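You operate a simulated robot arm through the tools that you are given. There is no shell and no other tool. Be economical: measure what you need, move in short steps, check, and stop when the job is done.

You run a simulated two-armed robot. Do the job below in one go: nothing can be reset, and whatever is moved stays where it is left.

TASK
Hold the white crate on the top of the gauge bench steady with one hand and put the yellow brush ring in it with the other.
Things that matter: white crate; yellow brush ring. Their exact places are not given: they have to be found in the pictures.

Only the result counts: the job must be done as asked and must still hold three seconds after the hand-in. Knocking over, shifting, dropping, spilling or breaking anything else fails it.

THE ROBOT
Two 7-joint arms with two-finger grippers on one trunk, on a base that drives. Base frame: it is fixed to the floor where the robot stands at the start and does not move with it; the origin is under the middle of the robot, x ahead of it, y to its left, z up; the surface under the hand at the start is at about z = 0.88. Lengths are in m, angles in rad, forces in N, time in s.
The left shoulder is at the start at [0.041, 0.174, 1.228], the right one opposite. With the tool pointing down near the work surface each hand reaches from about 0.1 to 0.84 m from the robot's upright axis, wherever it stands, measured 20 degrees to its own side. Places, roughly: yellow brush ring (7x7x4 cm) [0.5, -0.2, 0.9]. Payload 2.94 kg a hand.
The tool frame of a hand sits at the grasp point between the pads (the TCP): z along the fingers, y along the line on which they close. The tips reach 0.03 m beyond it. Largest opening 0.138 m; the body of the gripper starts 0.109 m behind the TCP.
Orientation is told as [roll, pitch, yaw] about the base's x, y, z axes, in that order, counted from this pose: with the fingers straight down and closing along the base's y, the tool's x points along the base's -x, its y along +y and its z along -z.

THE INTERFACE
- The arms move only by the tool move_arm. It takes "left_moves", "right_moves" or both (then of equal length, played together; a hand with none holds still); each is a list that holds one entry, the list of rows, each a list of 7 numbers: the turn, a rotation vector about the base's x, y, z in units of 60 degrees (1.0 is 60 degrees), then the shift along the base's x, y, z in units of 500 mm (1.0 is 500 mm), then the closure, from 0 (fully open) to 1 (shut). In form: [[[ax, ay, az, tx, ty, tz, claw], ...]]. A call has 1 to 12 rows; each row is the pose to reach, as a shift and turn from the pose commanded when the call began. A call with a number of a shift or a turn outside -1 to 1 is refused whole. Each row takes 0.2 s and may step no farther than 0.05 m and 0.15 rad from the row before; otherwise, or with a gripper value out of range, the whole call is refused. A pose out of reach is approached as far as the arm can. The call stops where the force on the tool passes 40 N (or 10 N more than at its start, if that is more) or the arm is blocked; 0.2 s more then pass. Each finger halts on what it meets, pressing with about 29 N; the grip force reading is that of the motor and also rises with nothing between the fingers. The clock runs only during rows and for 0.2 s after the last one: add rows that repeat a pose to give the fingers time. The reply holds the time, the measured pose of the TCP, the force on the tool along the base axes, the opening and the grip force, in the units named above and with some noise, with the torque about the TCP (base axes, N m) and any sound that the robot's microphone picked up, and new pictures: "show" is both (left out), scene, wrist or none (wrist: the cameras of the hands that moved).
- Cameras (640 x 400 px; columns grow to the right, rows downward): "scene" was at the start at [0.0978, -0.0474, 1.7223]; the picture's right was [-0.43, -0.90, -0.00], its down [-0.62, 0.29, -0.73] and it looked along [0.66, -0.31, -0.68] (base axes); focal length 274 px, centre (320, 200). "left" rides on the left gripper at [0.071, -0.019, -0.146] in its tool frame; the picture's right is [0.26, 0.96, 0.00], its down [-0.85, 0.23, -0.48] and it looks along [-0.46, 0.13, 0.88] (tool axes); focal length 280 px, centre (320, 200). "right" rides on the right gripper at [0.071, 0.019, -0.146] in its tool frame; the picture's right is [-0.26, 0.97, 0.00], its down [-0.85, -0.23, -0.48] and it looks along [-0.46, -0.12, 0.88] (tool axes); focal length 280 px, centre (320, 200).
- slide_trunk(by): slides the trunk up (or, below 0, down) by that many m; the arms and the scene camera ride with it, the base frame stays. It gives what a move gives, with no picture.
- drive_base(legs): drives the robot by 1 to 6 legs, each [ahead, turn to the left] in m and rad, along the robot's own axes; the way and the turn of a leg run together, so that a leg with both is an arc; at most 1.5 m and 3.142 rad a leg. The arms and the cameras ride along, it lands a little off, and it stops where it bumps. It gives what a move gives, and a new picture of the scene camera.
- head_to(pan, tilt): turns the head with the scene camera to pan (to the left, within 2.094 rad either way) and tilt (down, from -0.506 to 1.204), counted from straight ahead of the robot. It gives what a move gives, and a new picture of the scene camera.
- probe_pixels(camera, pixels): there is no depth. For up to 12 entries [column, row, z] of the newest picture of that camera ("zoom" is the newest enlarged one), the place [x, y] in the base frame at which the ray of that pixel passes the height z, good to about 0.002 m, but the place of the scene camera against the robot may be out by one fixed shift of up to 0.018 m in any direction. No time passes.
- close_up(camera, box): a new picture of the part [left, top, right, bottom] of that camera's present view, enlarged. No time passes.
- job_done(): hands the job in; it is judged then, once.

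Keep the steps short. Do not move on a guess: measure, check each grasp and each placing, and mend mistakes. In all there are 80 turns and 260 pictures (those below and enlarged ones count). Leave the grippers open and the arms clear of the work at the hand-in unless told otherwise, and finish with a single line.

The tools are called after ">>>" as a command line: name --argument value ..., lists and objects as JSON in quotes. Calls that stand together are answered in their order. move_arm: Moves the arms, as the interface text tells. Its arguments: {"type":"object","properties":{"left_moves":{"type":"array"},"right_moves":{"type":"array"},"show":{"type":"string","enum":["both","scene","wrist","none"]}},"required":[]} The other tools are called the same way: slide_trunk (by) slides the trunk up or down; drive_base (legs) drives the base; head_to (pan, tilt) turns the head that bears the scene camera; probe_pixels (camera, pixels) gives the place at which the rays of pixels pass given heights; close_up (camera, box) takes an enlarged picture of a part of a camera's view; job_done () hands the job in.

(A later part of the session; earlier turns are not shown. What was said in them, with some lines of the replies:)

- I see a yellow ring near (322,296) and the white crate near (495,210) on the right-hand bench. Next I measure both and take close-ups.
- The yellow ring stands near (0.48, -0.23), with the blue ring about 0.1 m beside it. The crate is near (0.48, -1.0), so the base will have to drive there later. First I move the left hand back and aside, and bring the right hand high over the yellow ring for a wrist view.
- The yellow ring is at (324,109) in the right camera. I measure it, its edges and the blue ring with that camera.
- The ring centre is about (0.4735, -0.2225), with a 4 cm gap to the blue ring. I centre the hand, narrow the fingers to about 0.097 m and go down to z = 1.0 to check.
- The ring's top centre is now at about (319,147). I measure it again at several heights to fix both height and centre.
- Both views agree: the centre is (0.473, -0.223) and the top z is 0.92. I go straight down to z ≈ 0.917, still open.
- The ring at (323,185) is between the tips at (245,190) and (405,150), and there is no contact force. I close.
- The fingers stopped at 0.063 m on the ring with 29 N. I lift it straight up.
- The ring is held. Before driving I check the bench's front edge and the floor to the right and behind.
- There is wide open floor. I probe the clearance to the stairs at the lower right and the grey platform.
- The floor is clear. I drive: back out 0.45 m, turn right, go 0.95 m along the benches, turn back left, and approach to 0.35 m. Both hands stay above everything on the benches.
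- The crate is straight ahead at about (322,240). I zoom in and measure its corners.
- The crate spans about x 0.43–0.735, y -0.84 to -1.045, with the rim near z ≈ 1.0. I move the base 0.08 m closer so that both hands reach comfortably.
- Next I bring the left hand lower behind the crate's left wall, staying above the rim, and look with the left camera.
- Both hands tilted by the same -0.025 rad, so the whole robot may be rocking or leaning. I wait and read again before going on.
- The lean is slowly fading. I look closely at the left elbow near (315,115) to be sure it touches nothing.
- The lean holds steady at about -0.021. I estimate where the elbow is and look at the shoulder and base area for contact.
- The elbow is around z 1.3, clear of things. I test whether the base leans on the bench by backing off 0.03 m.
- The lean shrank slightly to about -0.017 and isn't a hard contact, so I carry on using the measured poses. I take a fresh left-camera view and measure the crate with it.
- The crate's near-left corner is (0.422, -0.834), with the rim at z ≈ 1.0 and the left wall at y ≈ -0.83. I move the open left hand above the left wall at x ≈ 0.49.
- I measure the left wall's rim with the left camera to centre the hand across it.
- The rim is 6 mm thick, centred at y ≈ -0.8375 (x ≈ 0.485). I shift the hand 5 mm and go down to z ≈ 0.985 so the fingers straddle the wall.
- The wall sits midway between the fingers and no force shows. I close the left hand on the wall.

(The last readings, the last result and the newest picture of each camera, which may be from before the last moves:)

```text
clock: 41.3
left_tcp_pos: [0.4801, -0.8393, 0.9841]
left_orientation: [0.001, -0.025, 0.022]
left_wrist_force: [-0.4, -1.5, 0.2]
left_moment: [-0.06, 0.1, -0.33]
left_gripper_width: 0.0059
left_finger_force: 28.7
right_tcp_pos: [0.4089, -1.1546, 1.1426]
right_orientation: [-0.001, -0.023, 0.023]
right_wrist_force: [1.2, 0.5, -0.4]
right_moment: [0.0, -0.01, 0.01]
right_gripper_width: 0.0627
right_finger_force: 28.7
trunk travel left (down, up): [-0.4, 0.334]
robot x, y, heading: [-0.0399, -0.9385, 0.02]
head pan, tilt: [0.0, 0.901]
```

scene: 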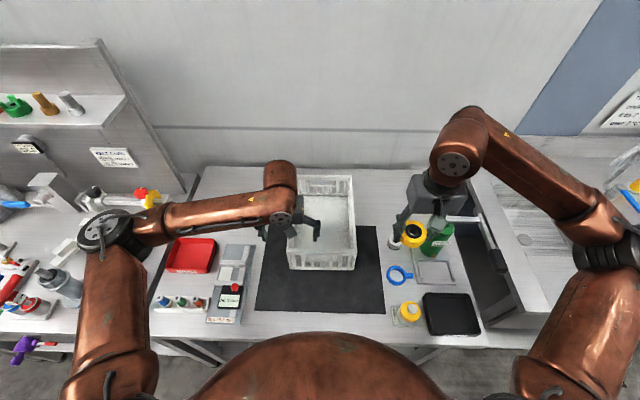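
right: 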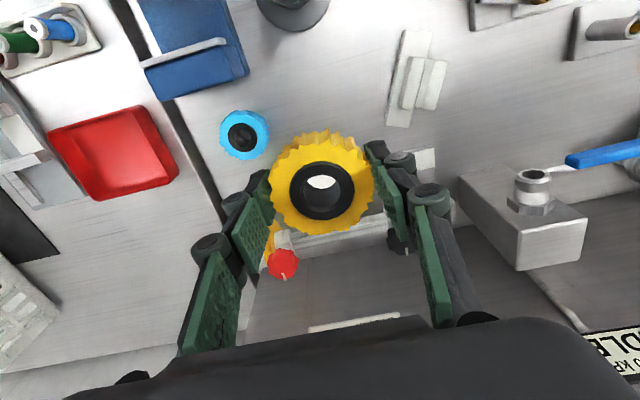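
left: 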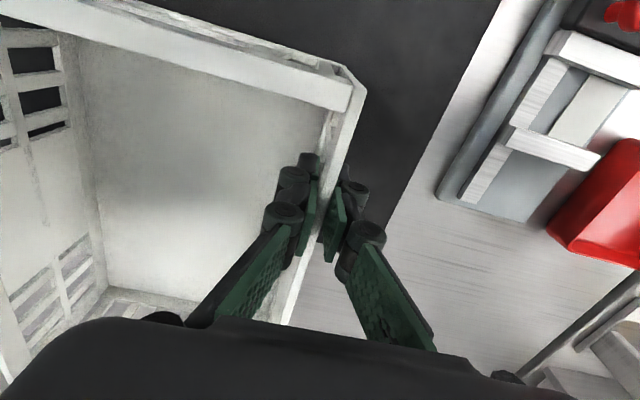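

The left hand holds the wall, stopped at 5.9 mm with 29 N. I move the right hand with the ring slowly, rising slightly, to above the crate's far half.

>>> move_arm --right_moves '[[[0, 0, 0, 0.02, 0.02, 0.04, 1], [0, 0, 0, 0.062, 0.055, 0.05, 1], [0, 0, 0, 0.104, 0.09, 0.05, 1], [0, 0, 0, 0.146, 0.125, 0.05, 1], [0, 0, 0, 0.188, 0.16, 0.05, 1], [0, 0, 0, 0.23, 0.195, 0.05, 1], [0, 0, 0, 0.272, 0.23, 0.05, 1]]]' --show "both"

```text
clock: 42.9
left_tcp_pos: [0.481, -0.838, 0.9841]
left_orientation: [0.002, -0.025, 0.025]
left_wrist_force: [-1.6, 0.5, 0.5]
left_moment: [-0.08, 0.26, -0.23]
left_gripper_width: 0.006
left_finger_force: 29.1
right_tcp_pos: [0.5479, -1.0409, 1.1667]
right_orientation: [-0.004, -0.024, 0.024]
right_wrist_force: [-0.9, 0.5, -0.9]
right_moment: [-0.02, 0.02, -0.01]
right_gripper_width: 0.0629
right_finger_force: 29.2
trunk travel left (down, up): [-0.4, 0.334]
robot x, y, heading: [-0.0437, -0.9423, 0.023]
head pan, tilt: [0.0, 0.901]
```

scene: 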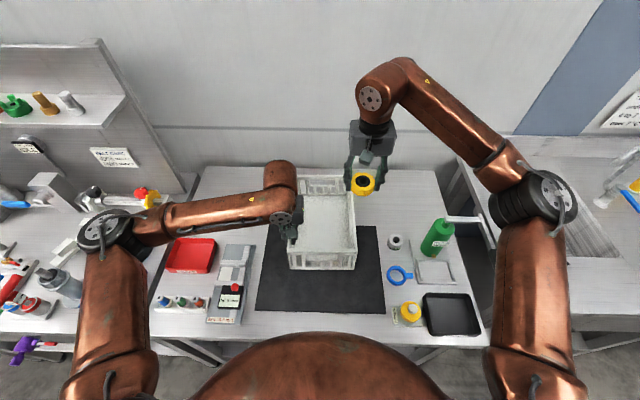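
right: 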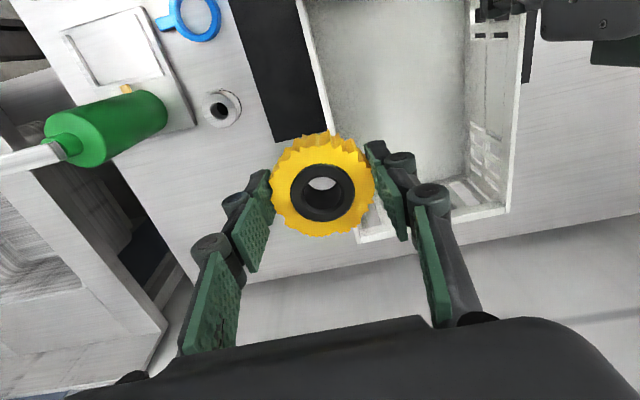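

Steady: the left hand has not moved. I continue to above (0.645, -0.96) inside the crate.

>>> move_arm --right_moves '[[[0, 0, 0, 0.05, 0.04, 0, 1], [0, 0, 0, 0.1, 0.08, 0, 1], [0, 0, 0, 0.15, 0.12, 0, 1], [0, 0, 0, 0.194, 0.162, 0, 1], [0, 0, 0, 0.194, 0.162, -0.06, 1]]]' --show "both"

```text
clock: 44.1
left_tcp_pos: [0.4801, -0.8384, 0.984]
left_orientation: [0.004, -0.024, 0.026]
left_wrist_force: [0.1, 1.3, -0.4]
left_moment: [0.05, 0.15, 0.09]
left_gripper_width: 0.0061
left_finger_force: 29.6
right_tcp_pos: [0.6416, -0.96, 1.1379]
right_orientation: [-0.002, -0.021, 0.023]
right_wrist_force: [0.8, -0.1, 1.0]
right_moment: [0.05, 0.02, -0.03]
right_gripper_width: 0.063
right_finger_force: 28.9
trunk travel left (down, up): [-0.4, 0.334]
robot x, y, heading: [-0.0427, -0.9419, 0.021]
head pan, tilt: [0.0, 0.901]
```

scene: 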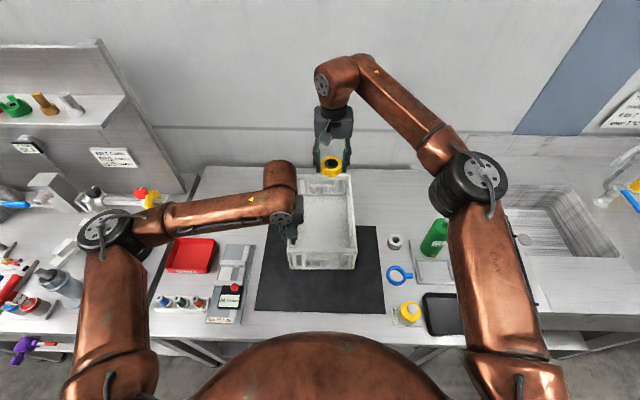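
right: 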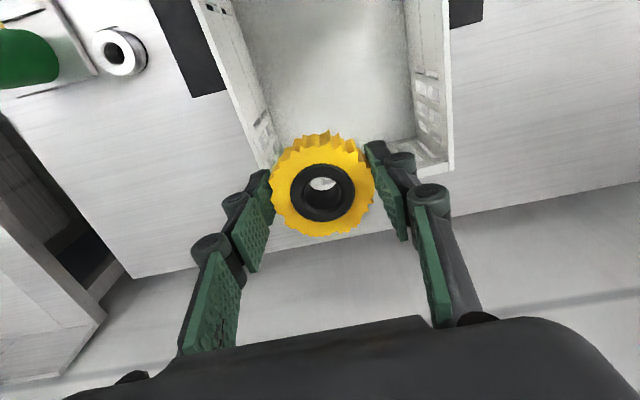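

I measure the far wall and both side walls with the right camera before lowering.

>>> probe_pixels --camera "right" --pixels '[[452, 173, 1.0], [440, 165, 1.0], [260, 165, 1.0], [230, 85, 1.0], [447, 100, 1.0], [430, 150, 0.89], [400, 130, 0.885]]'

>>> close_up --camera "right" --box '[190, 0, 510, 200]'

```text
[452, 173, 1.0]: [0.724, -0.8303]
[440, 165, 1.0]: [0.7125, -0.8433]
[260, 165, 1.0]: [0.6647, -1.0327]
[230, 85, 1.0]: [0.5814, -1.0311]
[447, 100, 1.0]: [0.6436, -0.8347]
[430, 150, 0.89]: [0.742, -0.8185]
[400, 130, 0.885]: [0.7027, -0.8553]
```

```text
2.00 times, centred on (350, 100) of right
```

zoom: 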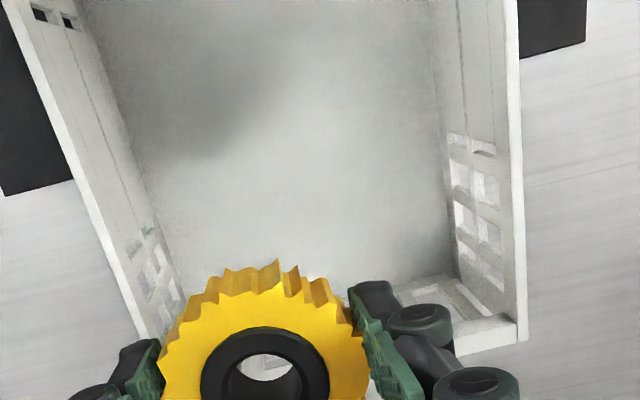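

The crate interior spans y -0.84 to -1.03, and the far rim is at x 0.724. I shift slightly toward the middle and lower to z ≈ 0.94.

>>> move_arm --right_moves '[[[0, 0, 0, -0.012, 0.03, -0.02, 1], [0, 0, 0, -0.012, 0.03, -0.08, 1], [0, 0, 0, -0.012, 0.03, -0.14, 1], [0, 0, 0, -0.012, 0.03, -0.2, 1], [0, 0, 0, -0.012, 0.03, -0.26, 1], [0, 0, 0, -0.012, 0.03, -0.32, 1], [0, 0, 0, -0.012, 0.03, -0.37, 1], [0, 0, 0, -0.012, 0.03, -0.396, 1]]]' --show "both"

```text
clock: 45.9
left_tcp_pos: [0.4812, -0.8375, 0.9838]
left_orientation: [0.0, -0.026, 0.024]
left_wrist_force: [-1.5, 2.4, -0.4]
left_moment: [0.09, 0.03, -0.04]
left_gripper_width: 0.006
left_finger_force: 30.0
right_tcp_pos: [0.6368, -0.9445, 0.94]
right_orientation: [-0.002, -0.022, 0.023]
right_wrist_force: [0.9, 0.2, -0.6]
right_moment: [-0.05, 0.01, -0.03]
right_gripper_width: 0.063
right_finger_force: 28.8
trunk travel left (down, up): [-0.4, 0.334]
robot x, y, heading: [-0.0442, -0.9385, 0.02]
head pan, tilt: [0.0, 0.901]
```

scene: 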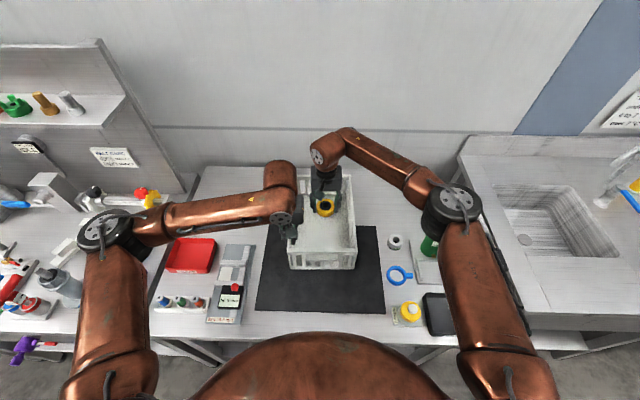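
right: 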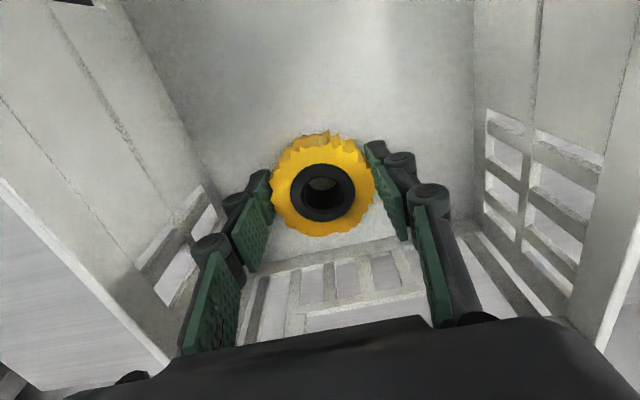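

The ring is inside the walls with no contact yet. I lower in 3 mm steps and look for the floor contact.

>>> move_arm --right_moves '[[[0, 0, 0, 0, 0, -0.006, 1], [0, 0, 0, 0, 0, -0.012, 1], [0, 0, 0, 0, 0, -0.018, 1], [0, 0, 0, 0, 0, -0.024, 1], [0, 0, 0, 0, 0, -0.024, 1]]]' --show "none"

```text
clock: 47.1
left_tcp_pos: [0.4806, -0.8392, 0.985]
left_orientation: [0.002, -0.026, 0.025]
left_wrist_force: [6.6, -0.3, -3.6]
left_moment: [-0.06, 0.6, 0.17]
left_gripper_width: 0.0061
left_finger_force: 29.2
right_tcp_pos: [0.6362, -0.9454, 0.9301]
right_orientation: [-0.001, -0.026, 0.022]
right_wrist_force: [-2.0, -1.8, 25.5]
right_moment: [-0.09, 0.76, 0.07]
right_gripper_width: 0.0631
right_finger_force: 29.1
trunk travel left (down, up): [-0.4, 0.334]
robot x, y, heading: [-0.0412, -0.9445, 0.025]
head pan, tilt: [0.0, 0.901]
```

The ring stands on the crate floor (25 N upward at z 0.930). I ease up 2 mm and open the right hand to about 0.1 m.

>>> move_arm --right_moves '[[[0, 0, 0, 0, 0, 0.004, 1], [0, 0, 0, 0, 0, 0.004, 0.3], [0, 0, 0, 0, 0, 0.004, 0.3], [0, 0, 0, 0, 0, 0.004, 0.3], [0, 0, 0, 0, 0, 0.004, 0.3]]]' --show "both"

```text
clock: 48.3
left_tcp_pos: [0.4815, -0.8387, 0.9853]
left_orientation: [0.003, -0.025, 0.025]
left_wrist_force: [-3.0, 0.8, 4.0]
left_moment: [0.02, -0.25, 0.09]
left_gripper_width: 0.0059
left_finger_force: 29.0
right_tcp_pos: [0.6354, -0.9458, 0.93]
right_orientation: [-0.004, -0.022, 0.023]
right_wrist_force: [-0.1, 0.0, -0.2]
right_moment: [-0.01, 0.0, 0.01]
right_gripper_width: 0.0966
right_finger_force: 0.1
trunk travel left (down, up): [-0.4, 0.334]
robot x, y, heading: [-0.0418, -0.9391, 0.023]
head pan, tilt: [0.0, 0.901]
```

scene: 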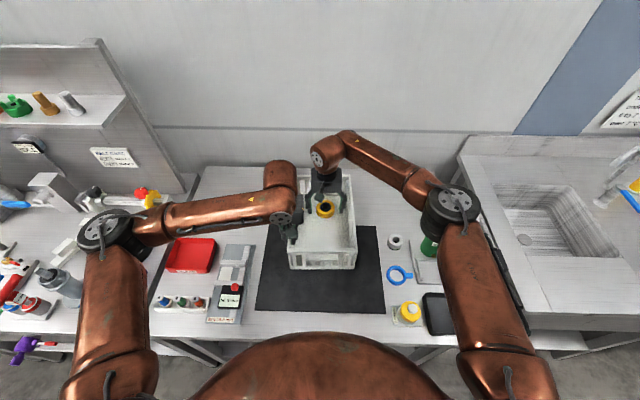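
right: 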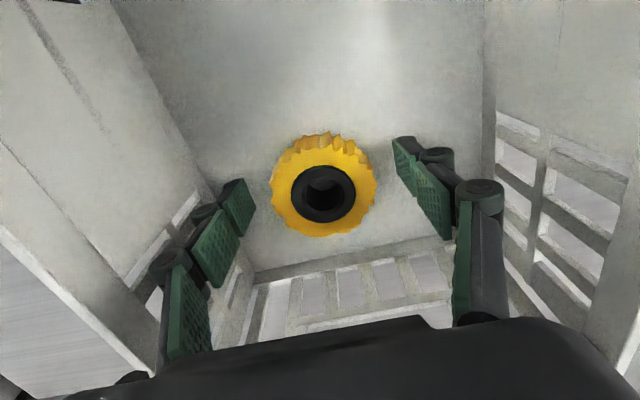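

The ring is free of both fingers. I raise the right hand straight up, still holding the crate with the left.

>>> move_arm --right_moves '[[[0, 0, 0, 0, 0, 0.05, 0.3], [0, 0, 0, 0, 0, 0.11, 0.3], [0, 0, 0, 0, 0, 0.18, 0.3], [0, 0, 0, 0, 0, 0.25, 0.3], [0, 0, 0, 0, 0, 0.32, 0.3], [0, 0, 0, 0, 0, 0.39, 0.3], [0, 0, 0, 0, 0, 0.46, 0.3]]]' --show "both"

```text
clock: 49.9
left_tcp_pos: [0.4819, -0.8385, 0.9834]
left_orientation: [0.0, -0.027, 0.023]
left_wrist_force: [-2.8, 1.2, 6.3]
left_moment: [0.05, -0.5, 0.09]
left_gripper_width: 0.006
left_finger_force: 29.0
right_tcp_pos: [0.6345, -0.945, 1.1618]
right_orientation: [-0.002, -0.027, 0.022]
right_wrist_force: [-0.6, -0.7, -0.7]
right_moment: [-0.05, 0.01, 0.02]
right_gripper_width: 0.0967
right_finger_force: 0.1
trunk travel left (down, up): [-0.4, 0.334]
robot x, y, heading: [-0.0404, -0.936, 0.016]
head pan, tilt: [0.0, 0.901]
```

scene: 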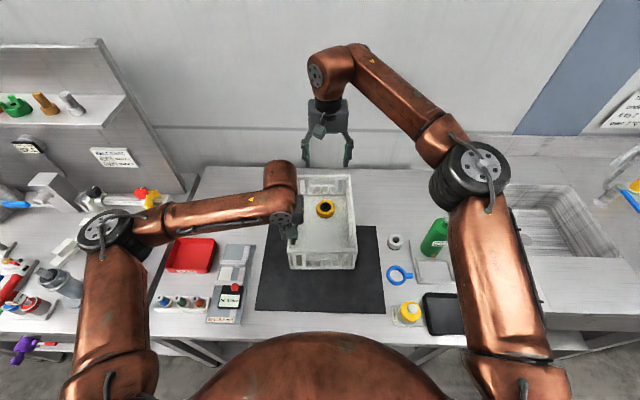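
right: 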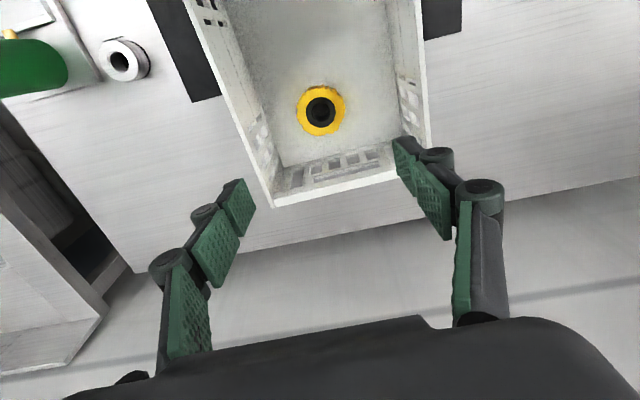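

The ring lies flat inside the crate. I open the left hand on the spot.

>>> move_arm --left_moves '[[[0, 0, 0, 0, 0, 0, 0.5], [0, 0, 0, 0, 0, 0, 0.5], [0, 0, 0, 0, 0, 0, 0.5], [0, 0, 0, 0, 0, 0, 0.3], [0, 0, 0, 0, 0, 0, 0.3], [0, 0, 0, 0, 0, 0, 0.3]]]' --show "wrist"

```text
clock: 51.3
left_tcp_pos: [0.4812, -0.8376, 0.984]
left_orientation: [0.001, -0.024, 0.024]
left_wrist_force: [-0.4, -0.1, -0.1]
left_moment: [0.02, 0.01, -0.01]
left_gripper_width: 0.0965
left_finger_force: 0.0
right_tcp_pos: [0.6346, -0.9457, 1.1603]
right_orientation: [-0.001, -0.023, 0.023]
right_wrist_force: [-0.2, -0.3, -0.4]
right_moment: [-0.02, 0.0, 0.04]
right_gripper_width: 0.0965
right_finger_force: 0.0
trunk travel left (down, up): [-0.4, 0.334]
robot x, y, heading: [-0.039, -0.9411, 0.023]
head pan, tilt: [0.0, 0.901]
```

left: 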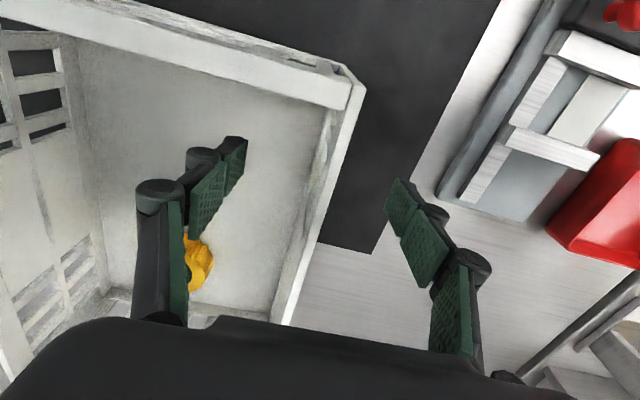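

Both hands are free. I lift the left straight up and the right a little higher.

>>> move_arm --left_moves '[[[0, 0, 0, 0, 0, 0.05, 0.3], [0, 0, 0, 0, 0, 0.12, 0.3], [0, 0, 0, 0, 0, 0.2, 0.3], [0, 0, 0, 0, 0, 0.28, 0.3], [0, 0, 0, 0, 0, 0.36, 0], [0, 0, 0, 0, 0, 0.4, 0], [0, 0, 0, -0.06, 0.06, 0.4, 0], [0, 0, 0, -0.12, 0.12, 0.4, 0], [0, 0, 0, -0.12, 0.12, 0.4, 0]]]' --right_moves '[[[0, 0, 0, 0, 0, 0.03, 0.3], [0, 0, 0, 0, 0, 0.08, 0.3], [0, 0, 0, 0, 0, 0.14, 0.3], [0, 0, 0, 0, 0, 0.2, 0.3], [0, 0, 0, -0.04, -0.05, 0.2, 0], [0, 0, 0, -0.08, -0.1, 0.2, 0], [0, 0, 0, -0.12, -0.15, 0.2, 0], [0, 0, 0, -0.16, -0.2, 0.2, 0], [0, 0, 0, -0.2, -0.25, 0.2, 0]]]' --show "both"

```text
clock: 53.3
left_tcp_pos: [0.4199, -0.7795, 1.1867]
left_orientation: [0.002, -0.023, 0.021]
left_wrist_force: [-0.4, -0.3, -0.3]
left_moment: [0.04, 0.03, 0.01]
left_gripper_width: 0.1383
left_finger_force: 0.0
right_tcp_pos: [0.5355, -1.0712, 1.2579]
right_orientation: [-0.002, -0.023, 0.023]
right_wrist_force: [-0.2, -0.8, 0.5]
right_moment: [0.02, 0.05, -0.03]
right_gripper_width: 0.1379
right_finger_force: 0.1
trunk travel left (down, up): [-0.4, 0.334]
robot x, y, heading: [-0.0389, -0.9416, 0.024]
head pan, tilt: [0.0, 0.901]
```

scene: 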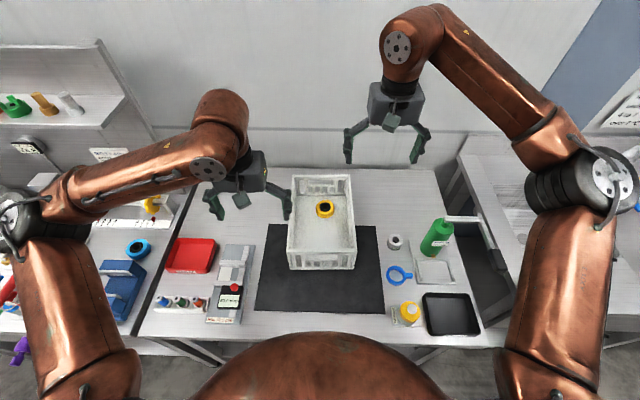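
right: 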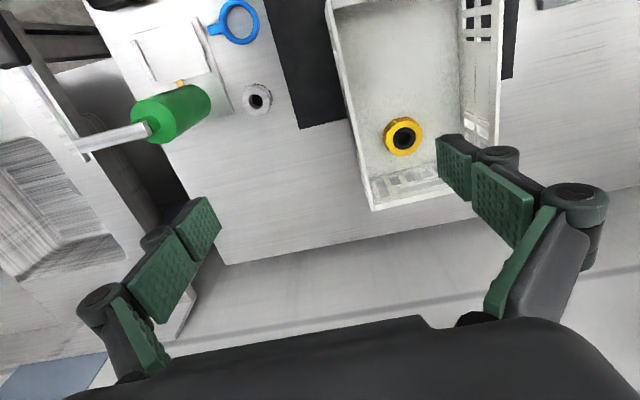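
left: 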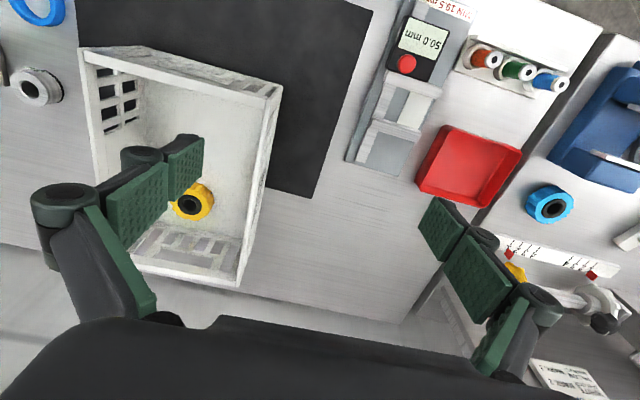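

The ring lies flat in the upright crate at scene (325,208). Both hands are open and clear, and nothing else has moved, so I hand in.

>>> job_done

```text
The job is handed in.
```

The yellow brush ring is lying flat in the white crate, which the left hand held steady while the right hand placed it; both hands are open and clear, and the job is handed in.
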